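You operate a simulated robot arm through the tools that you are given. There is no shell and no other tool. Be economical: measure what you need, move in short steps, check, and stop when the job is done.

Carry out the task below with a simulated two-armed robot. There is one attempt and no reset: what you move stays moved.

## Task
Prime the air out of the fuel and set the stop lever to RUN.
Fine: fuel valve and fuel vent screw open, pump the primer till no foam shows, vent closed, lever last; the valve stays open. The engine stays isolated; spill nothing. Where these are worked on the way, their far stop is far enough and under half their travel is too little: fuel vent screw.

The check looks at the end state, three seconds after you hand in, the way a careful person would. Anything else that was tipped, shoved, dropped, spilled or broken makes it a failure.

## Robot
Two 6-joint arms with two-finger grippers on one trunk, on a base that drives. Base frame: it is fixed to the floor where the robot stands at the start and does not move with it; the origin is under the middle of the robot, x ahead of it, y to its left, z up. Readings come in m, degrees, newtons and seconds.
The left shoulder is at the start at [0.06, 0.143, 0.9], the right one opposite. With the tool pointing down near the work surface each hand reaches from about 0.3 to 0.72 m from the robot's upright axis, wherever it stands, measured 20 degrees to its own side. Places, roughly: belt tension knob [0.7, 0.7, 1]; black belt door knob [0.7, 0.7, 1.1]; coolant cap [0.8, 0.5, 1.7]; coolant fill valve [0.7, 1.1, 0.5]; coolant pump plunger [0.6, 0.9, 0.7]; cooler drain tap [0.5, 0.3, 0.9]; engine fuel valve [0.7, -0.1, 0.7]; engine heater switch [0.6, -0.2, 0.6]; engine stop lever [0.6, -0.1, 1]; fuel primer button [0.6, 0, 0.8]; fuel sight glass [0.7, -0.1, 0.8]; fuel vent screw [0.6, -0.1, 0.9]; left air cleaner clip [0.7, -0.3, 1.2]; oil filler pipe [0.7, -0.2, 1.2]; oil pump plunger [0.7, 0.3, 1.2]; sump drain tap [0.6, 0.2, 0.6]. Payload 2.45 kg a hand.
The TCP of each hand is the grasp point between the finger pads, 0.026 m short of the fingertips. In the tool frame z runs along the fingers and y along their closing line. Largest opening 0.096 m; the body of the gripper starts 0.069 m behind the TCP.
Orientation is that of the tool frame in the base frame, as a unit quaternion [w, x, y, z]. With the fingers straight down and closing along the base's y, the tool's x points along the base's -x, its y along +y and its z along -z.

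## Interface
- The arms move only by the tool apply_moves. It takes "left_steps", "right_steps" or both (then of equal length, played together; a hand with none holds still); each is a list of rows, each a list of 7 numbers: the shift along the base's x, y, z in units of 150 mm (1.0 is 150 mm), then the turn, a rotation vector about the base's x, y, z in units of 180 degrees (1.0 is 180 degrees), then the opening, from 0 (shut) to 1 (fully open). In form: [[tx, ty, tz, ax, ay, az, fingers], ...]. A call has 1 to 8 rows; each row is the pose to reach, as a shift and turn from the pose commanded when the call began. A call with a number of a shift or a turn outside -1 to 1 is refused whole. Each row takes 0.2 s and may step no farther than 0.05 m and 8.6 degrees from the row before; otherwise, or with a gripper value out of range, the whole call is refused. Where a pose cannot be reached the arm comes as near as it can. A force on the tool above 50 N (or 10 N above the force at the start of the call, whichever is more), or a blocked arm, ends the call early, and 0.2 s more pass. The fingers move at their own pace and stop on an object; they squeeze with about 27 N. The grip force told is the motor's: it shows also when the fingers shut on nothing. Time passes only in rows, and 0.2 s behind the last, so rows that repeat a pose let the fingers close. The reply holds the time, the measured pose of the TCP, the force on the tool along the base axes, the opening and the grip force, in the units named above and with some noise, with the torque about the TCP (base axes, N m) and any sound that the robot's microphone picked up.
- Cameras (640 x 400 px; columns grow to the right, rows downward): "scene" is now at [0.1425, 0.0042, 1.5185]; the picture's right is [0.12, -0.99, -0.00], its down [-0.73, -0.09, -0.68] and it looks along [0.67, 0.08, -0.74] (base axes); focal length 254 px, centre (320, 200). "left" rides on the left gripper at [0.081, -0.003, -0.098] in its tool frame; the picture's right is [0.04, 1.00, 0.00], its down [-0.73, 0.03, -0.68] and it looks along [-0.68, 0.03, 0.73] (tool axes); focal length 256 px, centre (320, 200). "right" rides on the right gripper at [0.081, 0.003, -0.098] in its tool frame; the picture's right is [-0.04, 1.00, 0.00], its down [-0.73, -0.03, -0.68] and it looks along [-0.68, -0.03, 0.73] (tool axes); focal length 256 px, centre (320, 200). There is no depth. A picture from a camera that has moved, and an enlarged one, comes with that camera's place and axes in the base frame and with its lens. The place of the scene camera against the robot may be out by one fixed shift of up to 0.018 m in any direction.
- snapshot(camera): a new picture of that camera. It takes no simulated time.
- lift_body(by): slides the trunk up (or, below 0, down) by that many m; the arms and the scene camera ride with it, the base frame stays. It gives what a move gives, with no picture.
- base_move(legs): drives the robot by 1 to 6 legs, each [ahead, turn to the left] in m and degrees, along the robot's own axes; the way and the turn of a leg run together, so that a leg with both is an arc; at most 1.5 m and 180 degrees a leg. The arms and the cameras ride along, it lands a little off, and it stops where it bumps. It gives what a move gives.
- turn_head(pan, tilt): turns the head with the scene camera to pan (to the left, within 86 degrees either way) and tilt (down, from -29 to 69), counted from straight ahead of the robot. It gives what a move gives.
- close_up(camera, box): a new picture of the part [left, top, right, bottom] of that camera's present view, enlarged. It takes no simulated time.
- close_job(): hands the job in; it is judged then, once.

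Go step by step. Nothing tells you exact positions but the pictures and the camera data: compare them with the known pose of the tool, close in by small moves and look again before you grip or let go. The budget is 120 turns and 92 pictures, counting those below and the enlarged ones. Unless the task says otherwise, let go and move clear before handing in, and close with one line.

The tools are called after "Emit:" by a JSON object that holds its "api" and its "payload". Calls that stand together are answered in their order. apply_moves: Moves the arms, as the interface text tells. Its arguments: {"type":"object","properties":{"left_steps":{"type":"array","items":{"type":"array","items":{"type":"number"}}},"right_steps":{"type":"array","items":{"type":"array","items":{"type":"number"}}}},"required":[]} The other tools are called the same way: lift_body (by) slides the trunk up or down; base_move (legs) drives the base; turn_head (pan, tilt) turns the head that bears the scene camera; snapshot (camera) takes a picture; close_up (camera, box) takes an enlarged picture of a part of a camera's view; close_job () hands the job in.

At the start:

```text
time_s: 0.0
left_tool_pos: [0.4304, 0.0887, 1.067]
left_tool_rot: [-0.001, -0.002, 1.0, -0.001]
left_wrist_force: [0.9, -0.1, -0.1]
left_torque: [0.0, 0.0, 0.01]
left_gripper_width: 0.0961
left_grasp_force: 0.0
right_tool_pos: [0.3555, -0.2568, 1.1131]
right_tool_rot: [0.0, -0.003, 1.0, -0.001]
right_wrist_force: [0.4, -0.3, -0.9]
right_torque: [-0.02, 0.0, 0.04]
right_gripper_width: 0.0962
right_grasp_force: 0.0
trunk travel left (down, up): [-0.525, 0.065]
robot x, y, heading: [0.0033, -0.002, -0.0]
head pan, tilt: [6.6, 47.3]
```

scene: 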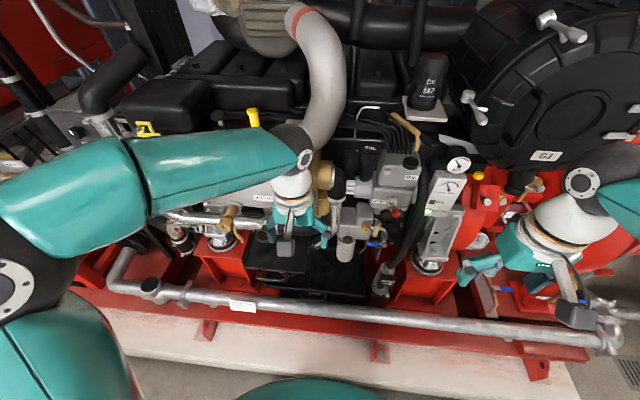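
right: 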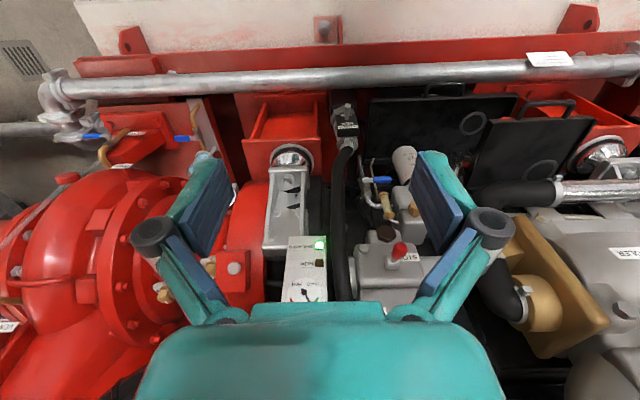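
left: 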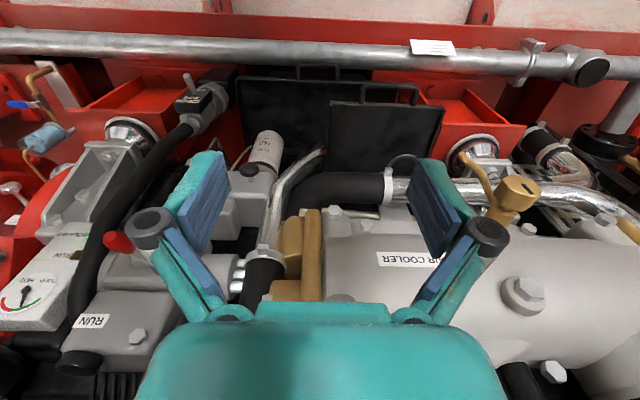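

The fuel parts sit around x 0.6–0.7, y −0.1, below the injection pump labelled RUN/STOP. I'll take enlarged looks first.

Emit:
{"api": "close_up", "payload": {"camera": "scene", "box": [310, 130, 470, 300]}}

Emit:
{"api": "close_up", "payload": {"camera": "right", "box": [260, 90, 460, 310]}}

```text
2.35 times, centred on (390, 215) of scene
camera zoom: at [0.1425, 0.0042, 1.5185], right [0.12, -0.99, 0.0], down [-0.73, -0.09, -0.68], along [0.67, 0.08, -0.74], focal length 596 px, centre (155, 165)
```

zoom: 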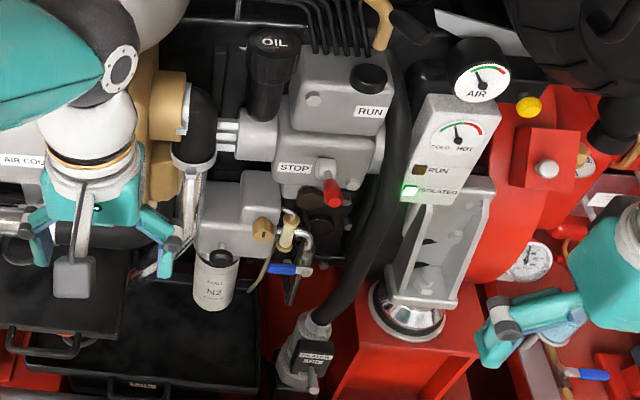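

```text
1.82 times, centred on (360, 200) of right
camera zoom: at [0.2744, -0.2542, 1.2109], right [0.03, 1.0, 0.0], down [0.73, -0.03, 0.68], along [0.68, -0.02, -0.73], focal length 465 px, centre (247, 200)
```

zoom: 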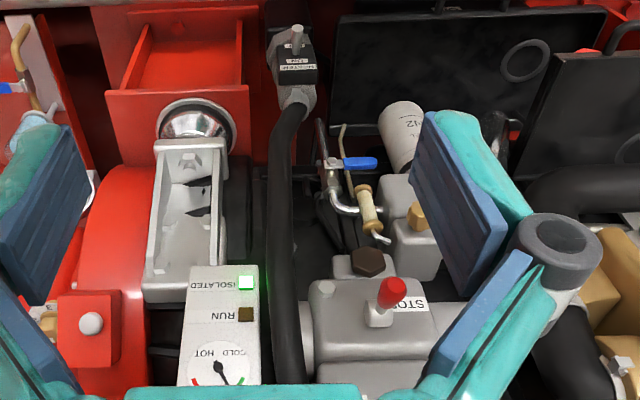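

The stop lever knob triangulates to about [0.60, −0.144, 0.98], the blue valve handle to [0.64, −0.12, 0.76], and the brass screw to [0.63, −0.083, 0.86]. I'll move the left arm aside and tilt the right hand for a lower view.

Emit:
{"api": "apply_moves", "payload": {"left_steps": [[-0.1, 0.3, 0, 0, 0, 0, 1], [-0.2, 0.6, 0, 0, 0, 0, 1], [-0.3, 0.9, 0, 0, 0, 0, 1], [-0.4, 1, 0, 0, 0, 0, 1], [-0.5, 1, 0, 0, 0, 0, 1], [-0.5, 1, 0, 0, 0, 0, 1]], "right_steps": [[0, 0.1, -0.1, 0, -0.045, 0, 1], [0, 0.2, -0.2, 0, -0.09, 0, 1], [0, 0.3, -0.3, 0, -0.135, 0, 1], [0, 0.4, -0.4, 0, -0.18, 0, 1], [0, 0.5, -0.5, 0, -0.225, 0, 1], [0, 0.6, -0.6, 0, -0.27, 0, 1]]}}

Emit:
{"api": "snapshot", "payload": {"camera": "right"}}

Emit:
{"api": "close_up", "payload": {"camera": "scene", "box": [290, 130, 450, 280]}}

```text
time_s: 1.4
left_tool_pos: [0.3555, 0.2381, 1.0672]
left_tool_rot: [-0.002, -0.002, 1.0, -0.002]
left_wrist_force: [0.3, -0.1, 0.3]
left_torque: [-0.01, -0.02, -0.01]
left_gripper_width: 0.0961
left_grasp_force: 0.1
right_tool_pos: [0.4073, -0.1531, 1.0707]
right_tool_rot: [0.41, -0.004, 0.912, -0.001]
right_wrist_force: [-1.1, 0.7, -0.7]
right_torque: [-0.05, 0.05, 0.0]
right_gripper_width: 0.0959
right_grasp_force: 0.0
right hand out of reach, approached as far as the arm can: row 5, 6
trunk travel left (down, up): [-0.525, 0.065]
robot x, y, heading: [-0.001, 0.0014, 0.1]
head pan, tilt: [6.6, 47.3]
```

```text
86 pictures are left
camera right: at [0.2793, -0.1518, 1.074], right [0.02, 1.0, 0.03], down [-0.02, -0.03, 1.0], along [1.0, -0.02, 0.02], focal length 256 px, centre (320, 200)
```

right: 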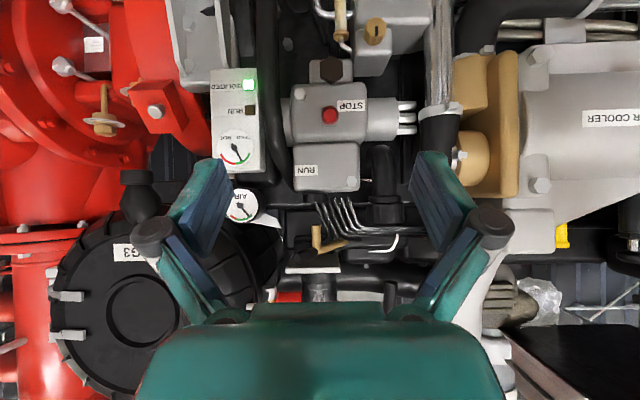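

```text
2.67 times, centred on (370, 205) of scene
camera zoom: at [0.1438, 0.005, 1.5183], right [0.12, -0.99, 0.0], down [-0.73, -0.09, -0.68], along [0.67, 0.08, -0.74], focal length 676 px, centre (187, 187)
```

zoom: 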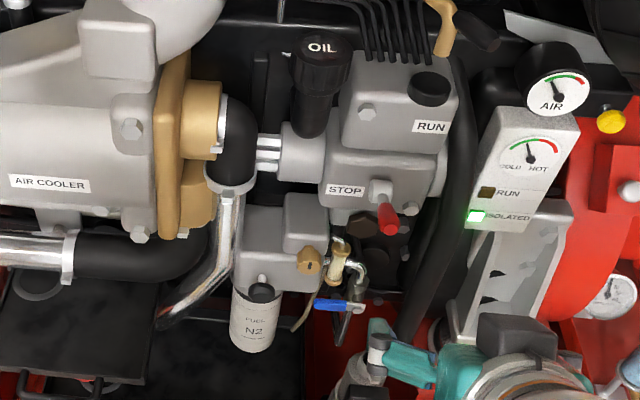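

The black dome above the N2 filter is likely the primer button. I'll back off a bit so the hand can point forward comfortably, then lower the trunk for a flatter view.

Emit:
{"api": "base_move", "payload": {"legs": [[-0.22, 0]]}}

Emit:
{"api": "lift_body", "payload": {"by": -0.2}}

Emit:
{"api": "turn_head", "payload": {"pan": -5, "tilt": 28}}

Emit:
{"api": "snapshot", "payload": {"camera": "scene"}}

Emit:
{"api": "snapshot", "payload": {"camera": "right"}}

```text
time_s: 3.1
left_tool_pos: [0.1339, 0.237, 1.0686]
left_tool_rot: [0.0, -0.004, 1.0, -0.001]
left_wrist_force: [-0.8, 0.2, 0.0]
left_torque: [-0.01, -0.05, 0.01]
left_gripper_width: 0.096
left_grasp_force: 0.0
right_tool_pos: [0.184, -0.1558, 1.0716]
right_tool_rot: [0.412, -0.002, 0.911, -0.002]
right_wrist_force: [0.1, -0.4, -0.4]
right_torque: [0.02, -0.04, -0.02]
right_gripper_width: 0.0961
right_grasp_force: 0.0
trunk travel left (down, up): [-0.525, 0.065]
robot x, y, heading: [-0.2228, 0.0031, -0.0]
head pan, tilt: [6.6, 47.3]
```

```text
time_s: 5.3
left_tool_pos: [0.1339, 0.2374, 0.8695]
left_tool_rot: [-0.001, -0.004, 1.0, -0.002]
left_wrist_force: [-0.2, 0.1, 0.1]
left_torque: [-0.04, -0.01, 0.04]
left_gripper_width: 0.0961
left_grasp_force: 0.2
right_tool_pos: [0.1861, -0.1549, 0.871]
right_tool_rot: [0.411, -0.003, 0.912, -0.001]
right_wrist_force: [-0.3, -0.3, -0.2]
right_torque: [-0.03, -0.01, 0.02]
right_gripper_width: 0.0961
right_grasp_force: 0.0
trunk travel left (down, up): [-0.325, 0.265]
robot x, y, heading: [-0.2174, -0.0032, 0.1]
head pan, tilt: [6.6, 47.3]
```

```text
time_s: 6.1
left_tool_pos: [0.1347, 0.2379, 0.8694]
left_tool_rot: [-0.001, -0.004, 1.0, 0.0]
left_wrist_force: [0.4, -0.1, 0.4]
left_torque: [0.0, -0.01, 0.03]
left_gripper_width: 0.0959
left_grasp_force: 0.1
right_tool_pos: [0.1858, -0.1549, 0.8701]
right_tool_rot: [0.411, -0.003, 0.912, -0.001]
right_wrist_force: [-0.2, -0.5, 0.0]
right_torque: [-0.01, 0.01, 0.03]
right_gripper_width: 0.0962
right_grasp_force: 0.0
trunk travel left (down, up): [-0.325, 0.265]
robot x, y, heading: [-0.219, -0.0048, 0.1]
head pan, tilt: [-5.0, 28.0]
```

```text
84 pictures are left
camera scene: at [-0.066, -0.0127, 1.3475], right [-0.09, -1.0, 0.0], down [-0.47, 0.04, -0.88], along [0.88, -0.08, -0.47], focal length 254 px, centre (320, 200)
```

scene: 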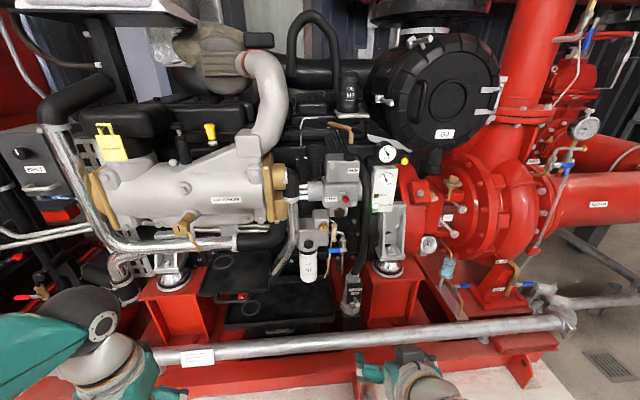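

```text
83 pictures are left
camera right: at [0.0584, -0.1524, 0.8749], right [0.02, 1.0, 0.03], down [-0.02, -0.03, 1.0], along [1.0, -0.02, 0.02], focal length 256 px, centre (320, 200)
```

right: 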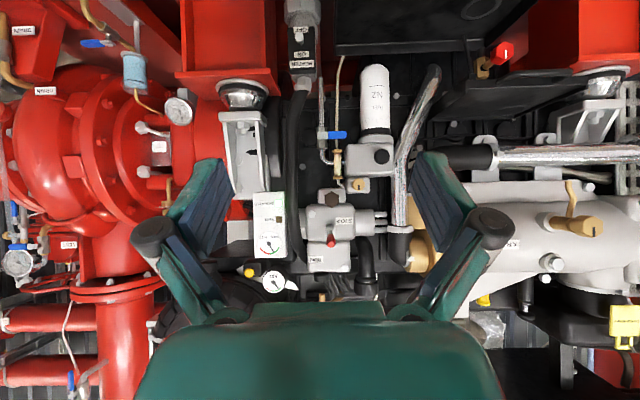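

Emit:
{"api": "close_up", "payload": {"camera": "scene", "box": [280, 140, 400, 290]}}

Emit:
{"api": "close_up", "payload": {"camera": "right", "box": [280, 100, 420, 270]}}

```text
2.67 times, centred on (340, 215) of scene
camera zoom: at [-0.066, -0.0127, 1.3475], right [-0.09, -1.0, 0.0], down [-0.47, 0.04, -0.88], along [0.88, -0.08, -0.47], focal length 676 px, centre (267, 160)
```

zoom: 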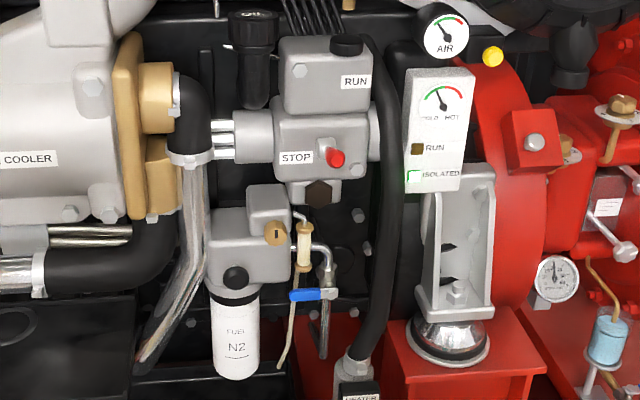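

```text
2.35 times, centred on (350, 185) of right
camera zoom: at [0.0584, -0.1524, 0.8749], right [0.02, 1.0, 0.03], down [-0.02, -0.03, 1.0], along [1.0, -0.02, 0.02], focal length 602 px, centre (249, 235)
```

zoom: 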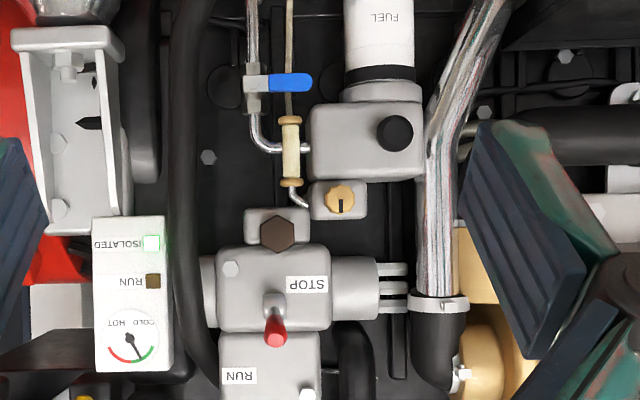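

Now the layout is clear: the blue valve handle lies across its vertical pipe (closed), and the brass slotted vent knob, black primer button and red lever all face the robot. I'll bring the wrist camera closer.

Emit:
{"api": "apply_moves", "payload": {"right_steps": [[0.3, 0.05, 0, 0, 0, 0, 1], [0.6, 0.1, 0, 0, 0, 0, 1], [0.9, 0.15, 0, 0, 0, 0, 1], [1, 0.2, 0, 0, 0, 0, 1], [1, 0.2, -0.1, 0, 0, 0, 1]]}}

Emit:
{"api": "snapshot", "payload": {"camera": "right"}}

```text
time_s: 7.3
left_tool_pos: [0.135, 0.2364, 0.8693]
left_tool_rot: [-0.001, -0.003, 1.0, -0.001]
left_wrist_force: [0.4, -0.3, -0.7]
left_torque: [0.01, -0.02, 0.0]
left_gripper_width: 0.0958
left_grasp_force: 0.2
right_tool_pos: [0.3366, -0.1245, 0.8555]
right_tool_rot: [0.411, -0.002, 0.912, -0.001]
right_wrist_force: [0.3, 0.5, 0.2]
right_torque: [0.03, -0.02, -0.01]
right_gripper_width: 0.0959
right_grasp_force: 0.1
trunk travel left (down, up): [-0.325, 0.265]
robot x, y, heading: [-0.2214, -0.0004, -0.0]
head pan, tilt: [-5.0, 28.0]
```

```text
80 pictures are left
camera right: at [0.2088, -0.122, 0.859], right [0.02, 1.0, 0.03], down [-0.02, -0.03, 1.0], along [1.0, -0.02, 0.02], focal length 256 px, centre (320, 200)
```

right: 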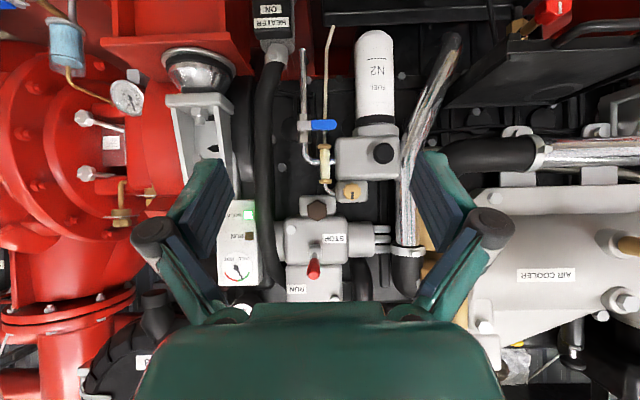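

Emit:
{"api": "close_up", "payload": {"camera": "right", "box": [270, 90, 430, 190]}}

Emit:
{"api": "close_up", "payload": {"camera": "right", "box": [250, 200, 410, 300]}}

```text
4.00 times, centred on (350, 140) of right
camera zoom: at [0.2088, -0.122, 0.859], right [0.02, 1.0, 0.03], down [-0.02, -0.03, 1.0], along [1.0, -0.02, 0.02], focal length 1024 px, centre (200, 440)
```

zoom: 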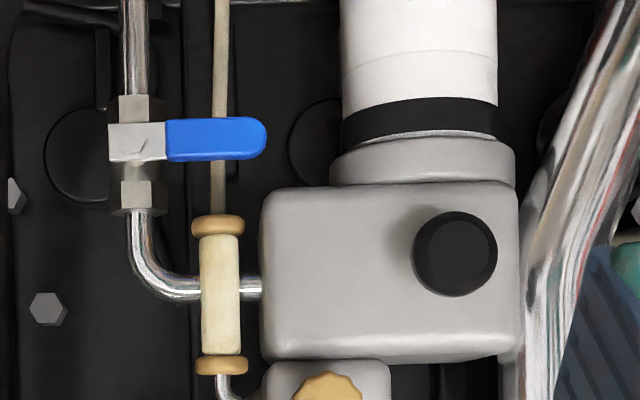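

```text
4.00 times, centred on (330, 250) of right
camera zoom: at [0.2088, -0.122, 0.859], right [0.02, 1.0, 0.03], down [-0.02, -0.03, 1.0], along [1.0, -0.02, 0.02], focal length 1024 px, centre (280, 0)
```

zoom: 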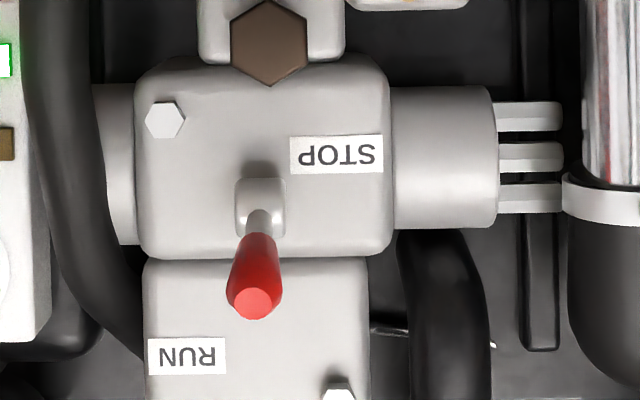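

I'll close the right fingers, point the hand straight forward, and go below the blue handle to try pushing its end up in line with the pipe.

Emit:
{"api": "apply_moves", "payload": {"right_steps": [[0.16, 0.02, -0.2, 0, -0.046, 0, 0], [0.32, 0.04, -0.4, 0, -0.092, 0, 0], [0.48, 0.06, -0.6, 0, -0.139, 0, 0], [0.64, 0.08, -0.8, 0, -0.185, 0, 0], [0.8, 0.1, -1, 0, -0.231, 0, 0], [0.8, 0.1, -1, 0, -0.231, 0, 0]]}}

Emit:
{"api": "snapshot", "payload": {"camera": "right"}}

Emit:
{"api": "close_up", "payload": {"camera": "scene", "box": [260, 160, 420, 310]}}

```text
time_s: 8.7
left_tool_pos: [0.1348, 0.2385, 0.8684]
left_tool_rot: [-0.001, -0.003, 1.0, -0.001]
left_wrist_force: [-0.6, 0.5, -0.7]
left_torque: [0.01, -0.03, 0.01]
left_gripper_width: 0.0963
left_grasp_force: 0.0
right_tool_pos: [0.4494, -0.0625, 0.7233]
right_tool_rot: [0.703, 0.013, 0.711, -0.015]
right_wrist_force: [0.2, -0.5, 0.1]
right_torque: [-0.01, 0.01, -0.02]
right_gripper_width: 0.0002
right_grasp_force: 26.6
right hand out of reach, approached as far as the arm can: row 4, 5, 6
trunk travel left (down, up): [-0.325, 0.265]
robot x, y, heading: [-0.2198, 0.0017, 0.2]
head pan, tilt: [-5.0, 28.0]
```

```text
77 pictures are left
camera right: at [0.3501, -0.0559, 0.6431], right [0.04, 1.0, 0.03], down [-0.67, 0.0, 0.74], along [0.74, -0.05, 0.67], focal length 256 px, centre (320, 200)
```

right: 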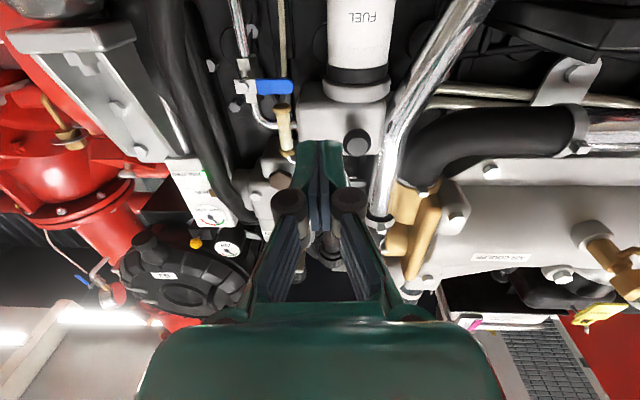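

```text
2.67 times, centred on (340, 235) of scene
camera zoom: at [-0.0657, -0.0126, 1.3476], right [-0.09, -1.0, 0.0], down [-0.47, 0.04, -0.88], along [0.88, -0.08, -0.47], focal length 676 px, centre (267, 107)
```

zoom: 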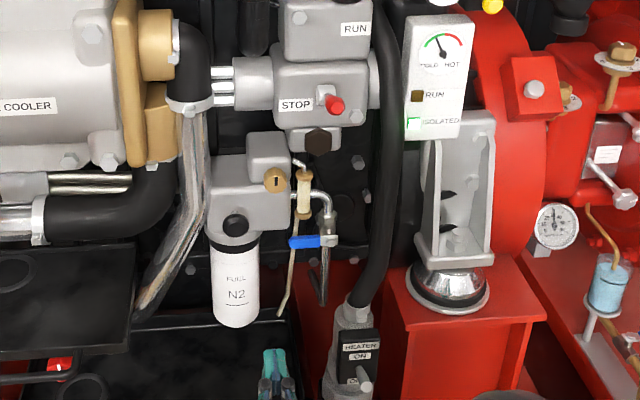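

The forward reach is cramped straight in front of the shoulder, so I'll turn the robot left about 15° to put the targets on the right arm's own side.

Emit:
{"api": "base_move", "payload": {"legs": [[0, 15]]}}

Emit:
{"api": "apply_moves", "payload": {"right_steps": [[0, -0.3, 0, 0, 0, -0.04, 0], [0, -0.6, -0.04, 0, 0, -0.08, 0], [0, -0.9, -0.1, 0, 0, -0.1, 0], [0, -1, -0.14, 0, 0, -0.1, 0], [0, -1, -0.14, 0, 0, -0.1, 0]]}}

```text
time_s: 10.1
left_tool_pos: [0.0616, 0.3193, 0.8686]
left_tool_rot: [0.0, -0.132, 0.991, -0.001]
left_wrist_force: [-0.5, -1.1, 0.1]
left_torque: [0.0, 0.06, -0.01]
left_gripper_width: 0.0961
left_grasp_force: 0.1
right_tool_pos: [0.4407, 0.1067, 0.7246]
right_tool_rot: [0.697, -0.079, 0.709, 0.073]
right_wrist_force: [0.3, 0.4, 0.4]
right_torque: [0.04, -0.01, -0.01]
right_gripper_width: 0.0
right_grasp_force: 26.5
trunk travel left (down, up): [-0.325, 0.265]
robot x, y, heading: [-0.2202, -0.0144, 14.6]
head pan, tilt: [-5.0, 28.0]
```

```text
time_s: 11.2
left_tool_pos: [0.0608, 0.3192, 0.8684]
left_tool_rot: [-0.001, -0.131, 0.991, -0.001]
left_wrist_force: [0.4, -0.2, 0.3]
left_torque: [-0.02, 0.02, -0.01]
left_gripper_width: 0.0958
left_grasp_force: 0.0
right_tool_pos: [0.4408, -0.0439, 0.7034]
right_tool_rot: [0.701, 0.034, 0.712, -0.037]
right_wrist_force: [0.4, 0.6, 0.8]
right_torque: [-0.03, 0.02, -0.03]
right_gripper_width: 0.0
right_grasp_force: 27.4
trunk travel left (down, up): [-0.325, 0.265]
robot x, y, heading: [-0.2176, -0.0089, 14.7]
head pan, tilt: [-5.0, 28.0]
```

Emit:
{"api": "apply_moves", "payload": {"right_steps": [[0.2, -0.12, 0, 0, 0, 0.01, 0], [0.4, -0.24, 0, 0, 0, 0.02, 0], [0.6, -0.36, -0.02, 0, 0, 0.03, 0], [0.8, -0.43, -0.02, 0, 0, 0.03, 0], [0.8, -0.43, -0.02, 0, 0, 0.03, 0]]}}

Emit:
{"api": "close_up", "payload": {"camera": "right", "box": [220, 40, 420, 240]}}

Emit:
{"api": "snapshot", "payload": {"camera": "scene"}}

```text
time_s: 12.4
left_tool_pos: [0.0611, 0.3206, 0.8685]
left_tool_rot: [-0.001, -0.131, 0.991, -0.001]
left_wrist_force: [0.3, -0.4, -0.4]
left_torque: [0.0, 0.01, 0.04]
left_gripper_width: 0.0957
left_grasp_force: 0.2
right_tool_pos: [0.5619, -0.0561, 0.7186]
right_tool_rot: [0.692, 0.016, 0.721, -0.021]
right_wrist_force: [-0.2, -0.4, 0.3]
right_torque: [-0.01, -0.03, -0.01]
right_gripper_width: 0.0002
right_grasp_force: 27.2
right hand out of reach, approached as far as the arm can: row 2, 3, 4, 5
trunk travel left (down, up): [-0.325, 0.265]
robot x, y, heading: [-0.2196, -0.0131, 14.8]
head pan, tilt: [-5.0, 28.0]
```

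```text
2.00 times, centred on (320, 140) of right
camera zoom: at [0.4606, -0.0484, 0.6409], right [0.05, 1.0, 0.03], down [-0.65, 0.01, 0.76], along [0.76, -0.06, 0.65], focal length 512 px, centre (320, 320)
```

zoom: 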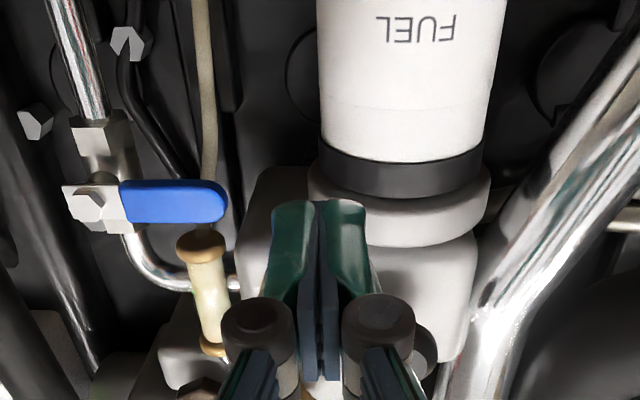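

```text
74 pictures are left
camera scene: at [-0.0678, 0.015, 1.3476], right [0.17, -0.99, 0.0], down [-0.46, -0.08, -0.88], along [0.87, 0.15, -0.47], focal length 254 px, centre (320, 200)
```

scene: 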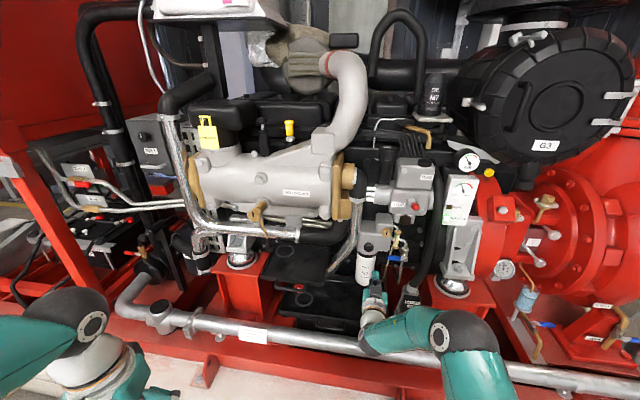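

The hand stalls high and to the left, so the wrist seems limited below shoulder height. I'll retract and raise the hand, then lower the trunk so the work is above the shoulder.

Emit:
{"api": "apply_moves", "payload": {"right_steps": [[-0.3, 0, 0.1, 0, 0, -0.02, 0], [-0.6, 0, 0.2, 0, 0, -0.02, 0], [-0.9, 0, 0.4, 0, 0, -0.02, 0], [-1, 0, 0.7, 0, 0, -0.02, 0], [-1, 0, 0.95, 0, 0, -0.02, 0]]}}

Emit:
{"api": "lift_body", "payload": {"by": -0.18}}

Emit:
{"api": "apply_moves", "payload": {"right_steps": [[0.2, -0.1, 0.1, 0, 0, 0, 0], [0.4, -0.2, 0.1, 0, 0, 0, 0], [0.6, -0.3, 0.1, 0, 0, 0, 0], [0.8, -0.35, 0.1, 0, 0, 0, 0], [0.9, -0.4, 0.1, 0, 0, 0, 0]]}}

Emit:
{"api": "snapshot", "payload": {"camera": "scene"}}

```text
refused: row 3 steps farther than a row can; nothing moved
```

```text
time_s: 14.4
left_tool_pos: [0.0602, 0.3196, 0.6887]
left_tool_rot: [-0.001, -0.13, 0.991, -0.001]
left_wrist_force: [0.3, -0.1, -0.5]
left_torque: [0.02, 0.0, 0.01]
left_gripper_width: 0.096
left_grasp_force: 0.1
right_tool_pos: [0.5608, -0.0559, 0.5396]
right_tool_rot: [0.693, 0.016, 0.72, -0.021]
right_wrist_force: [-0.4, -0.6, 0.0]
right_torque: [0.0, 0.0, 0.0]
right_gripper_width: 0.0001
right_grasp_force: 26.7
trunk travel left (down, up): [-0.145, 0.445]
robot x, y, heading: [-0.2193, -0.0153, 14.9]
head pan, tilt: [-5.0, 28.0]
```

```text
time_s: 15.4
left_tool_pos: [0.0593, 0.3189, 0.6901]
left_tool_rot: [0.001, -0.13, 0.992, -0.001]
left_wrist_force: [0.2, 0.6, -0.3]
left_torque: [0.02, -0.01, 0.0]
left_gripper_width: 0.096
left_grasp_force: 0.0
right_tool_pos: [0.6639, -0.089, 0.5612]
right_tool_rot: [0.687, 0.016, 0.726, -0.024]
right_wrist_force: [-35.2, -7.6, 18.2]
right_torque: [-0.26, 4.72, 1.4]
right_gripper_width: 0.0
right_grasp_force: 26.7
right hand out of reach, approached as far as the arm can: row 2, 3, 4
trunk travel left (down, up): [-0.145, 0.445]
robot x, y, heading: [-0.2198, -0.0122, 14.6]
head pan, tilt: [-5.0, 28.0]
stopped in row 4 (right hand): the force on the tool passed its limit at 135 N (the readings are from after the stop); the commanded pose is now the measured one
```

```text
73 pictures are left
camera scene: at [-0.0721, 0.0145, 1.1686], right [0.17, -0.99, 0.0], down [-0.46, -0.08, -0.88], along [0.87, 0.15, -0.47], focal length 254 px, centre (320, 200)
```

scene: 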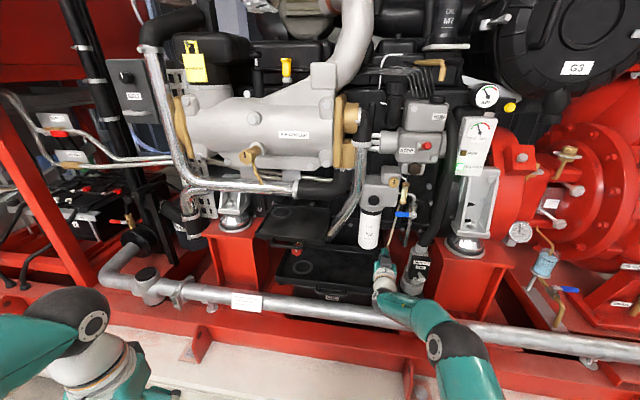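

My mistake batching: the retreat was refused and the hand bumped something at low height. I'll back straight off and inspect.

Emit:
{"api": "apply_moves", "payload": {"right_steps": [[-0.15, 0, 0, 0, 0, 0, 0], [-0.3, 0.03, 0, 0, 0, 0, 0], [-0.5, 0.06, 0, 0, 0, 0, 0], [-0.7, 0.09, 0, 0, 0, 0, 0], [-0.9, 0.09, 0, 0, 0, 0, 0]]}}

Emit:
{"api": "close_up", "payload": {"camera": "scene", "box": [260, 160, 480, 320]}}

Emit:
{"api": "snapshot", "payload": {"camera": "right"}}

```text
time_s: 16.6
left_tool_pos: [0.0608, 0.3189, 0.6877]
left_tool_rot: [-0.002, -0.131, 0.991, -0.001]
left_wrist_force: [-0.5, 0.2, 0.3]
left_torque: [-0.02, 0.0, -0.02]
left_gripper_width: 0.0959
left_grasp_force: 0.0
right_tool_pos: [0.5286, -0.0751, 0.5562]
right_tool_rot: [0.685, 0.017, 0.728, -0.024]
right_wrist_force: [0.4, -0.5, -0.5]
right_torque: [0.02, -0.01, -0.03]
right_gripper_width: 0.0003
right_grasp_force: 26.6
trunk travel left (down, up): [-0.145, 0.445]
robot x, y, heading: [-0.2211, -0.0101, 14.5]
head pan, tilt: [-5.0, 28.0]
```

```text
2.50 times, centred on (370, 240) of scene
camera zoom: at [-0.0678, 0.0149, 1.1675], right [0.17, -0.99, 0.0], down [-0.46, -0.08, -0.88], along [0.87, 0.15, -0.47], focal length 634 px, centre (195, 100)
```

zoom: 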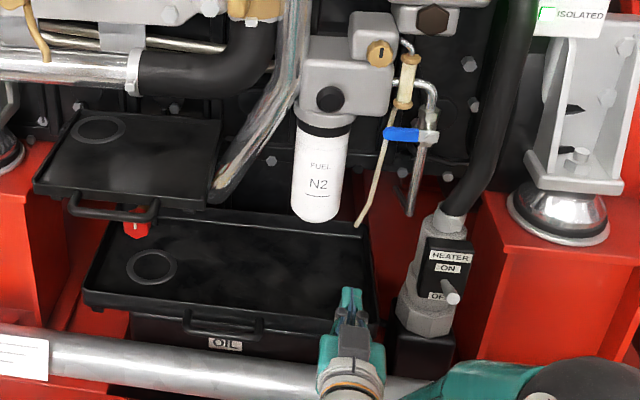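

```text
71 pictures are left
camera right: at [0.4263, -0.0677, 0.4795], right [0.06, 1.0, 0.03], down [-0.63, 0.02, 0.77], along [0.77, -0.06, 0.63], focal length 256 px, centre (320, 200)
```

right: 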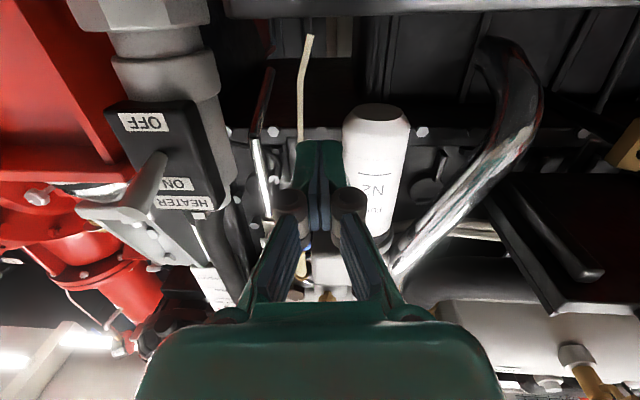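

The force and torque match the wrist camera touching the fixed rail or tray edge, and nothing appears displaced; I'll compare again later. Now I raise the hand to below the valve handle.

Emit:
{"api": "apply_moves", "payload": {"right_steps": [[-0.1, 0, 0.25, 0, 0, 0, 0], [-0.1, 0, 0.5, 0, 0, 0, 0], [-0.1, 0, 0.75, 0, 0, 0, 0], [-0.1, -0.05, 0.98, 0, 0.01, 0.01, 0], [0, -0.12, 0.98, 0, 0.02, 0.02, 0], [0.1, -0.2, 0.98, 0, 0.03, 0.02, 0], [0.1, -0.2, 0.98, 0, 0.03, 0.02, 0]]}}

Emit:
{"api": "snapshot", "payload": {"camera": "right"}}

```text
time_s: 18.2
left_tool_pos: [0.0609, 0.3192, 0.6894]
left_tool_rot: [-0.002, -0.131, 0.991, -0.001]
left_wrist_force: [-1.1, 0.1, -0.6]
left_torque: [0.01, 0.0, -0.02]
left_gripper_width: 0.0959
left_grasp_force: 0.1
right_tool_pos: [0.5454, -0.1063, 0.7029]
right_tool_rot: [0.65, -0.008, 0.76, -0.003]
right_wrist_force: [0.2, -0.1, 0.3]
right_torque: [0.02, 0.02, 0.02]
right_gripper_width: 0.0001
right_grasp_force: 26.6
trunk travel left (down, up): [-0.145, 0.445]
robot x, y, heading: [-0.2205, -0.0101, 14.3]
head pan, tilt: [-5.0, 28.0]
```

```text
70 pictures are left
camera right: at [0.4366, -0.1058, 0.6366], right [0.0, 1.0, 0.03], down [-0.56, -0.02, 0.83], along [0.83, -0.01, 0.56], focal length 256 px, centre (320, 200)
```

right: 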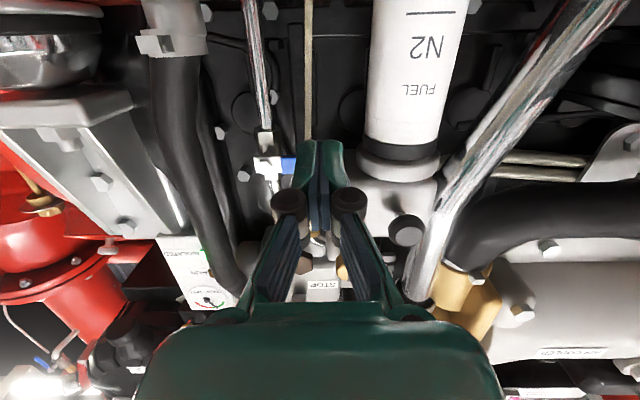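

Emit:
{"api": "apply_moves", "payload": {"right_steps": [[0.2, 0, 0, 0, 0, 0, 0], [0.4, 0, 0, 0, 0, 0, 0], [0.56, 0, 0, 0, 0, 0, 0], [0.56, 0, 0, 0, 0, 0, 0]]}}

Emit:
{"api": "close_up", "payload": {"camera": "scene", "box": [320, 140, 480, 300]}}

Emit:
{"api": "close_up", "payload": {"camera": "right", "box": [220, 60, 420, 260]}}

```text
time_s: 19.2
left_tool_pos: [0.0604, 0.3194, 0.6886]
left_tool_rot: [-0.001, -0.131, 0.991, -0.001]
left_wrist_force: [-0.2, 0.4, 0.2]
left_torque: [0.01, -0.02, 0.01]
left_gripper_width: 0.0962
left_grasp_force: 0.1
right_tool_pos: [0.631, -0.1061, 0.7022]
right_tool_rot: [0.649, -0.009, 0.76, -0.002]
right_wrist_force: [0.6, -0.2, -1.0]
right_torque: [0.01, -0.03, 0.01]
right_gripper_width: 0.0
right_grasp_force: 26.9
trunk travel left (down, up): [-0.145, 0.445]
robot x, y, heading: [-0.22, -0.0076, 14.4]
head pan, tilt: [-5.0, 28.0]
```

```text
2.50 times, centred on (400, 220) of scene
camera zoom: at [-0.0677, 0.0149, 1.1675], right [0.17, -0.99, 0.0], down [-0.46, -0.08, -0.88], along [0.87, 0.15, -0.47], focal length 634 px, centre (120, 150)
```

zoom: 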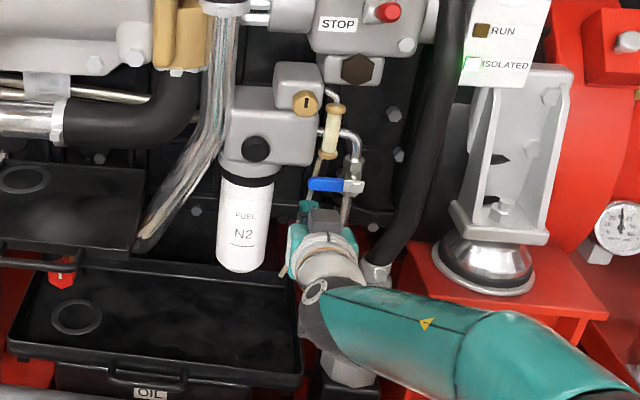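

```text
2.00 times, centred on (320, 160) of right
camera zoom: at [0.5204, -0.1051, 0.637], right [0.0, 1.0, 0.03], down [-0.56, -0.02, 0.83], along [0.83, -0.01, 0.56], focal length 512 px, centre (320, 280)
```

zoom: 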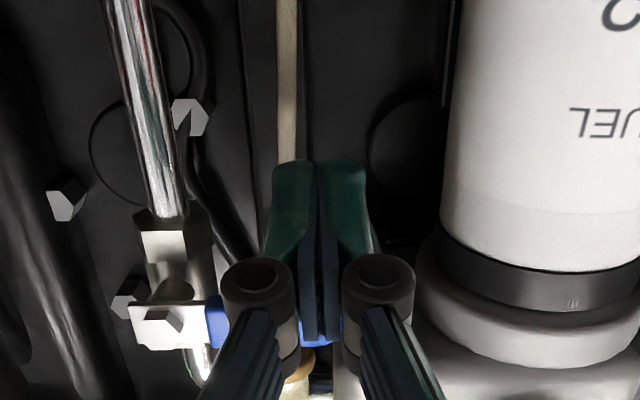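

The closed fingers are just under the handle. I push up gently.

Emit:
{"api": "apply_moves", "payload": {"right_steps": [[0, 0, 0.1, 0, 0, 0, 0], [0, 0, 0.17, 0, 0, 0, 0], [0, 0, 0.23, 0, 0, 0, 0], [0, 0, 0.29, 0, 0, 0, 0], [0, 0, 0.29, 0, 0, 0, 0]]}}

Emit:
{"api": "close_up", "payload": {"camera": "scene", "box": [320, 140, 480, 300]}}

```text
time_s: 20.2
left_tool_pos: [0.0627, 0.3187, 0.6886]
left_tool_rot: [-0.002, -0.131, 0.991, -0.001]
left_wrist_force: [0.4, -1.0, 0.5]
left_torque: [0.03, -0.03, 0.04]
left_gripper_width: 0.0959
left_grasp_force: 0.1
right_tool_pos: [0.6282, -0.104, 0.7226]
right_tool_rot: [0.635, -0.009, 0.772, 0.0]
right_wrist_force: [-6.9, -0.7, -8.3]
right_torque: [0.04, 0.14, -0.06]
right_gripper_width: 0.0001
right_grasp_force: 28.6
trunk travel left (down, up): [-0.145, 0.445]
robot x, y, heading: [-0.2172, -0.0135, 14.4]
head pan, tilt: [-5.0, 28.0]
stopped in row 4 (right hand): the force on the tool passed its limit at 53 N (the readings are from after the stop); the commanded pose is now the measured one
```

```text
2.50 times, centred on (400, 220) of scene
camera zoom: at [-0.0672, 0.0145, 1.1678], right [0.17, -0.99, 0.0], down [-0.46, -0.08, -0.88], along [0.87, 0.15, -0.47], focal length 634 px, centre (120, 150)
```

zoom: 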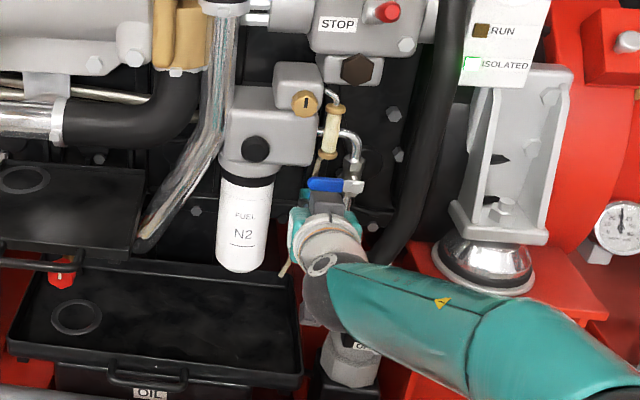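

The handle is at its stop going up, so it opens downward. I'll retract, level the hand, then roll it 90° so the fingers straddle the handle above and below.

Emit:
{"api": "apply_moves", "payload": {"right_steps": [[-0.2, 0, -0.05, 0, 0, 0, 0], [-0.4, 0, -0.05, 0, -0.03, 0, 0], [-0.6, 0, 0, 0, -0.06, 0, 0], [-0.87, -0.03, 0.12, 0, -0.06, 0, 0], [-0.87, -0.03, 0.12, 0, -0.06, 0, 0.29]]}}

Emit:
{"api": "apply_moves", "payload": {"right_steps": [[0, 0, 0, 0.046, 0, 0, 0.29], [0, 0, 0, 0.092, 0, 0, 0.29], [0, 0, 0, 0.138, 0, 0, 0.29], [0, 0, 0, 0.184, 0, 0, 0.29], [0, 0, 0, 0.23, 0, 0, 0.29], [0, 0, 0, 0.276, 0, 0, 0.29], [0, 0, 0, 0.322, 0, 0, 0.29], [0, 0, 0, 0.368, 0, 0, 0.29]]}}

```text
time_s: 21.4
left_tool_pos: [0.062, 0.3198, 0.6896]
left_tool_rot: [-0.002, -0.131, 0.991, -0.001]
left_wrist_force: [-0.1, 0.1, -0.3]
left_torque: [-0.01, 0.01, 0.02]
left_gripper_width: 0.0961
left_grasp_force: 0.0
right_tool_pos: [0.4953, -0.1099, 0.75]
right_tool_rot: [0.708, -0.009, 0.706, -0.002]
right_wrist_force: [0.0, 0.3, -0.5]
right_torque: [0.01, 0.01, 0.01]
right_gripper_width: 0.0278
right_grasp_force: 0.0
trunk travel left (down, up): [-0.145, 0.445]
robot x, y, heading: [-0.2184, -0.0109, 14.5]
head pan, tilt: [-5.0, 28.0]
```

```text
time_s: 23.2
left_tool_pos: [0.0611, 0.32, 0.6894]
left_tool_rot: [-0.002, -0.13, 0.992, -0.001]
left_wrist_force: [0.0, 0.3, 0.6]
left_torque: [-0.01, -0.03, 0.03]
left_gripper_width: 0.0961
left_grasp_force: 0.0
right_tool_pos: [0.5485, -0.0637, 0.8816]
right_tool_rot: [0.595, 0.374, 0.628, 0.333]
right_wrist_force: [0.4, -0.7, -0.6]
right_torque: [-0.01, 0.02, 0.02]
right_gripper_width: 0.0278
right_grasp_force: 0.1
right hand out of reach, approached as far as the arm can: row 3, 4, 5, 6, 7, 8
trunk travel left (down, up): [-0.145, 0.445]
robot x, y, heading: [-0.2167, -0.0104, 14.8]
head pan, tilt: [-5.0, 28.0]
```

That roll direction is out of the wrist's range; I'll unwind it and try rolling the other way.

Emit:
{"api": "apply_moves", "payload": {"right_steps": [[0, 0, 0, -0.046, 0, 0, 0.29], [0, 0, 0, -0.092, 0, 0, 0.29], [0, 0, 0, -0.138, 0, 0, 0.29], [0, 0, 0, -0.184, 0, 0, 0.29], [0, 0, 0, -0.23, 0, 0, 0.29], [0, 0, 0, -0.276, 0, 0, 0.29], [0, 0, 0, -0.322, 0, 0, 0.29], [0, 0, 0, -0.368, 0, 0, 0.29]]}}

Emit:
{"api": "apply_moves", "payload": {"right_steps": [[0, 0, 0, -0.046, 0, 0, 0.29], [0, 0, 0, -0.092, 0, 0, 0.29], [0, 0, 0, -0.138, 0, 0, 0.29], [0, 0, 0, -0.184, 0, 0, 0.29], [0, 0, 0, -0.23, 0, 0, 0.29], [0, 0, 0, -0.276, 0, 0, 0.29], [0, 0, 0, -0.322, 0, 0, 0.29], [0, 0, 0, -0.368, 0, 0, 0.29]]}}

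```text
time_s: 25.0
left_tool_pos: [0.0612, 0.319, 0.6887]
left_tool_rot: [-0.002, -0.131, 0.991, -0.001]
left_wrist_force: [-0.1, -0.2, -0.2]
left_torque: [0.01, 0.03, -0.01]
left_gripper_width: 0.096
left_grasp_force: 0.1
right_tool_pos: [0.548, -0.0665, 0.8806]
right_tool_rot: [0.703, -0.014, 0.708, -0.067]
right_wrist_force: [0.4, 0.6, 0.5]
right_torque: [-0.04, 0.02, 0.01]
right_gripper_width: 0.028
right_grasp_force: 0.1
trunk travel left (down, up): [-0.145, 0.445]
robot x, y, heading: [-0.2231, -0.0117, 14.6]
head pan, tilt: [-5.0, 28.0]
```

```text
time_s: 26.8
left_tool_pos: [0.0606, 0.3179, 0.6886]
left_tool_rot: [-0.002, -0.13, 0.992, -0.001]
left_wrist_force: [0.6, -0.1, -0.2]
left_torque: [0.03, 0.03, -0.01]
left_gripper_width: 0.096
left_grasp_force: 0.1
right_tool_pos: [0.5482, -0.0666, 0.8792]
right_tool_rot: [0.58, -0.398, 0.557, -0.442]
right_wrist_force: [-0.5, 0.2, -0.4]
right_torque: [-0.02, 0.01, 0.02]
right_gripper_width: 0.0282
right_grasp_force: 0.1
trunk travel left (down, up): [-0.145, 0.445]
robot x, y, heading: [-0.2224, -0.0108, 14.6]
head pan, tilt: [-5.0, 28.0]
```

Emit:
{"api": "apply_moves", "payload": {"right_steps": [[-0.15, -0.05, 0, -0.035, 0, 0, 0.29], [-0.3, -0.1, -0.2, -0.07, 0, 0, 0.29], [-0.33, -0.15, -0.4, -0.105, 0, 0, 0.29], [-0.33, -0.2, -0.6, -0.105, 0, 0, 0.29], [-0.33, -0.28, -0.8, -0.105, 0, 0, 0.29], [-0.33, -0.28, -0.93, -0.105, 0, 0, 0.29], [-0.33, -0.28, -0.93, -0.105, 0, 0, 0.29]]}}

Emit:
{"api": "snapshot", "payload": {"camera": "right"}}

Emit:
{"api": "close_up", "payload": {"camera": "scene", "box": [320, 140, 480, 300]}}

```text
time_s: 28.4
left_tool_pos: [0.0607, 0.32, 0.6886]
left_tool_rot: [-0.001, -0.131, 0.991, -0.002]
left_wrist_force: [-0.9, -0.8, 0.6]
left_torque: [0.03, 0.03, -0.02]
left_gripper_width: 0.096
left_grasp_force: 0.0
right_tool_pos: [0.5008, -0.1036, 0.743]
right_tool_rot: [-0.504, 0.485, -0.481, 0.528]
right_wrist_force: [0.0, -0.3, 0.4]
right_torque: [0.01, 0.03, 0.01]
right_gripper_width: 0.0279
right_grasp_force: 0.0
right hand out of reach, approached as far as the arm can: row 6, 7
trunk travel left (down, up): [-0.145, 0.445]
robot x, y, heading: [-0.2198, -0.0156, 14.6]
head pan, tilt: [-5.0, 28.0]
```

```text
66 pictures are left
camera right: at [0.4006, -0.1831, 0.7353], right [0.07, 0.01, -1.0], down [-0.66, 0.75, -0.03], along [0.74, 0.66, 0.06], focal length 256 px, centre (320, 200)
```

right: 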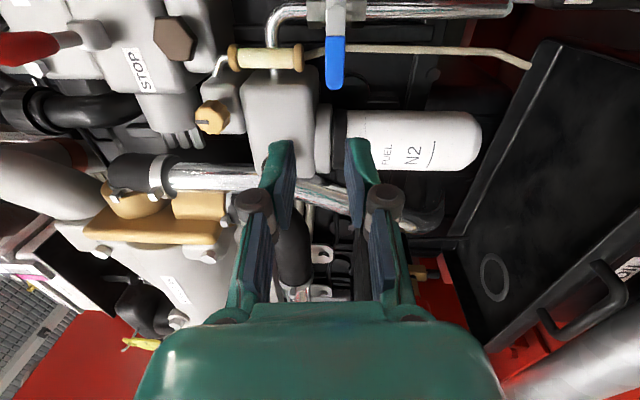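

```text
2.50 times, centred on (400, 220) of scene
camera zoom: at [-0.0679, 0.0149, 1.1675], right [0.17, -0.99, 0.0], down [-0.46, -0.08, -0.88], along [0.87, 0.15, -0.47], focal length 634 px, centre (120, 150)
```

zoom: 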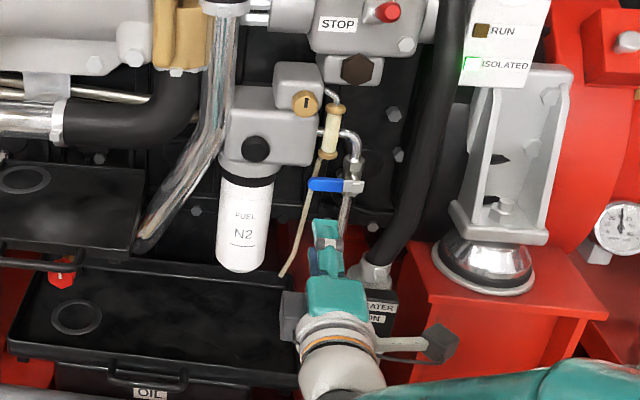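

The fingers now straddle the handle's height. I'll advance most of the way and check.

Emit:
{"api": "apply_moves", "payload": {"right_steps": [[0.2, -0.04, -0.02, 0, 0.01, 0, 0.29], [0.4, -0.04, -0.02, 0, 0.02, 0, 0.29], [0.6, -0.04, -0.02, 0, 0.02, 0, 0.29], [0.7, -0.04, -0.02, 0, 0.02, 0, 0.29], [0.7, -0.04, -0.02, 0, 0.02, 0, 0.29]]}}

Emit:
{"api": "snapshot", "payload": {"camera": "right"}}

Emit:
{"api": "close_up", "payload": {"camera": "scene", "box": [360, 170, 440, 230]}}

```text
time_s: 29.6
left_tool_pos: [0.0619, 0.3197, 0.6897]
left_tool_rot: [-0.002, -0.131, 0.991, -0.001]
left_wrist_force: [-0.2, 0.4, -0.4]
left_torque: [0.03, -0.03, -0.03]
left_gripper_width: 0.0959
left_grasp_force: 0.1
right_tool_pos: [0.6032, -0.109, 0.74]
right_tool_rot: [-0.492, 0.503, -0.494, 0.511]
right_wrist_force: [-0.5, 0.0, -0.1]
right_torque: [0.01, 0.02, -0.01]
right_gripper_width: 0.0281
right_grasp_force: 0.0
trunk travel left (down, up): [-0.145, 0.445]
robot x, y, heading: [-0.2222, -0.0101, 14.7]
head pan, tilt: [-5.0, 28.0]
```

```text
64 pictures are left
camera right: at [0.5044, -0.1906, 0.7382], right [0.01, 0.01, -1.0], down [-0.67, 0.74, 0.0], along [0.74, 0.67, 0.01], focal length 256 px, centre (320, 200)
```

right: 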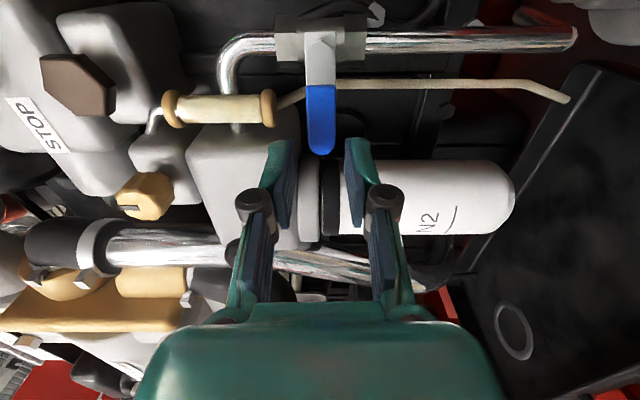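

```text
6.67 times, centred on (400, 200) of scene
camera zoom: at [-0.0678, 0.0148, 1.1675], right [0.17, -0.99, 0.0], down [-0.46, -0.08, -0.88], along [0.87, 0.15, -0.47], focal length 1690 px, centre (-213, 200)
```

zoom: 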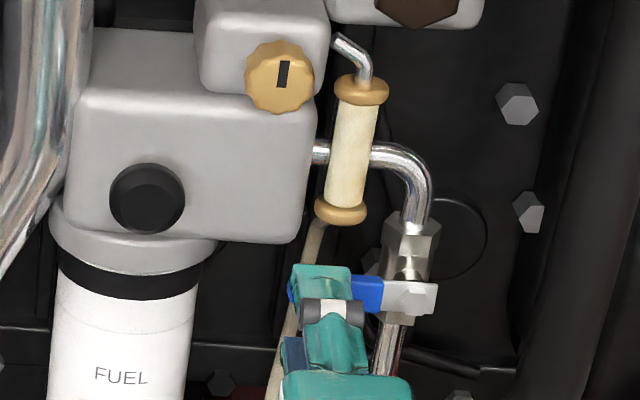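

Emit:
{"api": "apply_moves", "payload": {"right_steps": [[0.1, -0.01, 0, 0, 0, 0, 0.29], [0.2, -0.02, 0, 0, 0, 0, 0.29], [0.28, -0.02, 0, 0, 0, 0, 0.29], [0.28, -0.02, 0, 0, 0, 0, 0.29]]}}

Emit:
{"api": "snapshot", "payload": {"camera": "right"}}

```text
time_s: 30.6
left_tool_pos: [0.0614, 0.3192, 0.6891]
left_tool_rot: [-0.002, -0.131, 0.991, -0.001]
left_wrist_force: [0.3, 0.2, -0.2]
left_torque: [0.03, 0.0, 0.01]
left_gripper_width: 0.096
left_grasp_force: 0.1
right_tool_pos: [0.6456, -0.1112, 0.7384]
right_tool_rot: [-0.492, 0.503, -0.494, 0.511]
right_wrist_force: [-2.6, 0.1, -0.2]
right_torque: [0.0, 0.0, 0.04]
right_gripper_width: 0.0394
right_grasp_force: 0.2
trunk travel left (down, up): [-0.145, 0.445]
robot x, y, heading: [-0.2203, -0.011, 14.5]
head pan, tilt: [-5.0, 28.0]
```

```text
62 pictures are left
camera right: at [0.5464, -0.1927, 0.7364], right [0.0, 0.01, -1.0], down [-0.67, 0.74, 0.01], along [0.74, 0.67, 0.01], focal length 256 px, centre (320, 200)
```

right: 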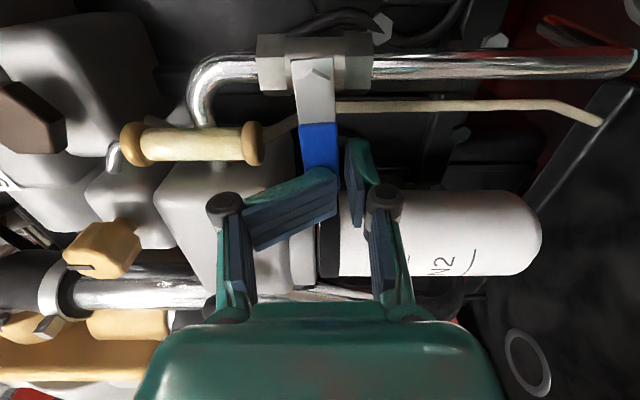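

The handle is thicker than I thought and the upper finger rested on its face. I'll back out, open wider, and re-enter slightly lower.

Emit:
{"api": "apply_moves", "payload": {"right_steps": [[-0.2, 0, 0, 0, 0, 0, 0.29], [-0.35, 0, -0.03, 0, 0, 0, 0.44], [-0.35, 0, -0.03, 0, 0, 0, 0.44], [-0.15, 0, -0.03, 0, 0, 0, 0.44], [-0.05, 0, -0.03, 0, 0, 0, 0.44], [0, 0, -0.03, 0, 0, 0, 0.44]]}}

Emit:
{"api": "snapshot", "payload": {"camera": "right"}}

```text
time_s: 32.0
left_tool_pos: [0.0607, 0.3184, 0.689]
left_tool_rot: [-0.001, -0.13, 0.991, -0.001]
left_wrist_force: [1.3, 0.5, 0.6]
left_torque: [0.01, -0.01, 0.01]
left_gripper_width: 0.0962
left_grasp_force: 0.2
right_tool_pos: [0.6465, -0.1131, 0.7345]
right_tool_rot: [-0.492, 0.503, -0.495, 0.511]
right_wrist_force: [-3.8, 0.9, 0.3]
right_torque: [-0.04, -0.01, -0.04]
right_gripper_width: 0.0534
right_grasp_force: 1.2
trunk travel left (down, up): [-0.145, 0.445]
robot x, y, heading: [-0.2199, -0.0128, 14.7]
head pan, tilt: [-5.0, 28.0]
```

```text
61 pictures are left
camera right: at [0.5467, -0.1937, 0.7331], right [0.01, 0.01, -1.0], down [-0.67, 0.74, 0.01], along [0.74, 0.67, 0.01], focal length 256 px, centre (320, 200)
```

right: 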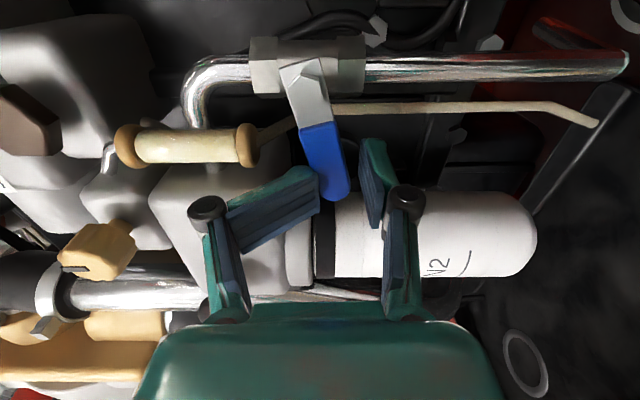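

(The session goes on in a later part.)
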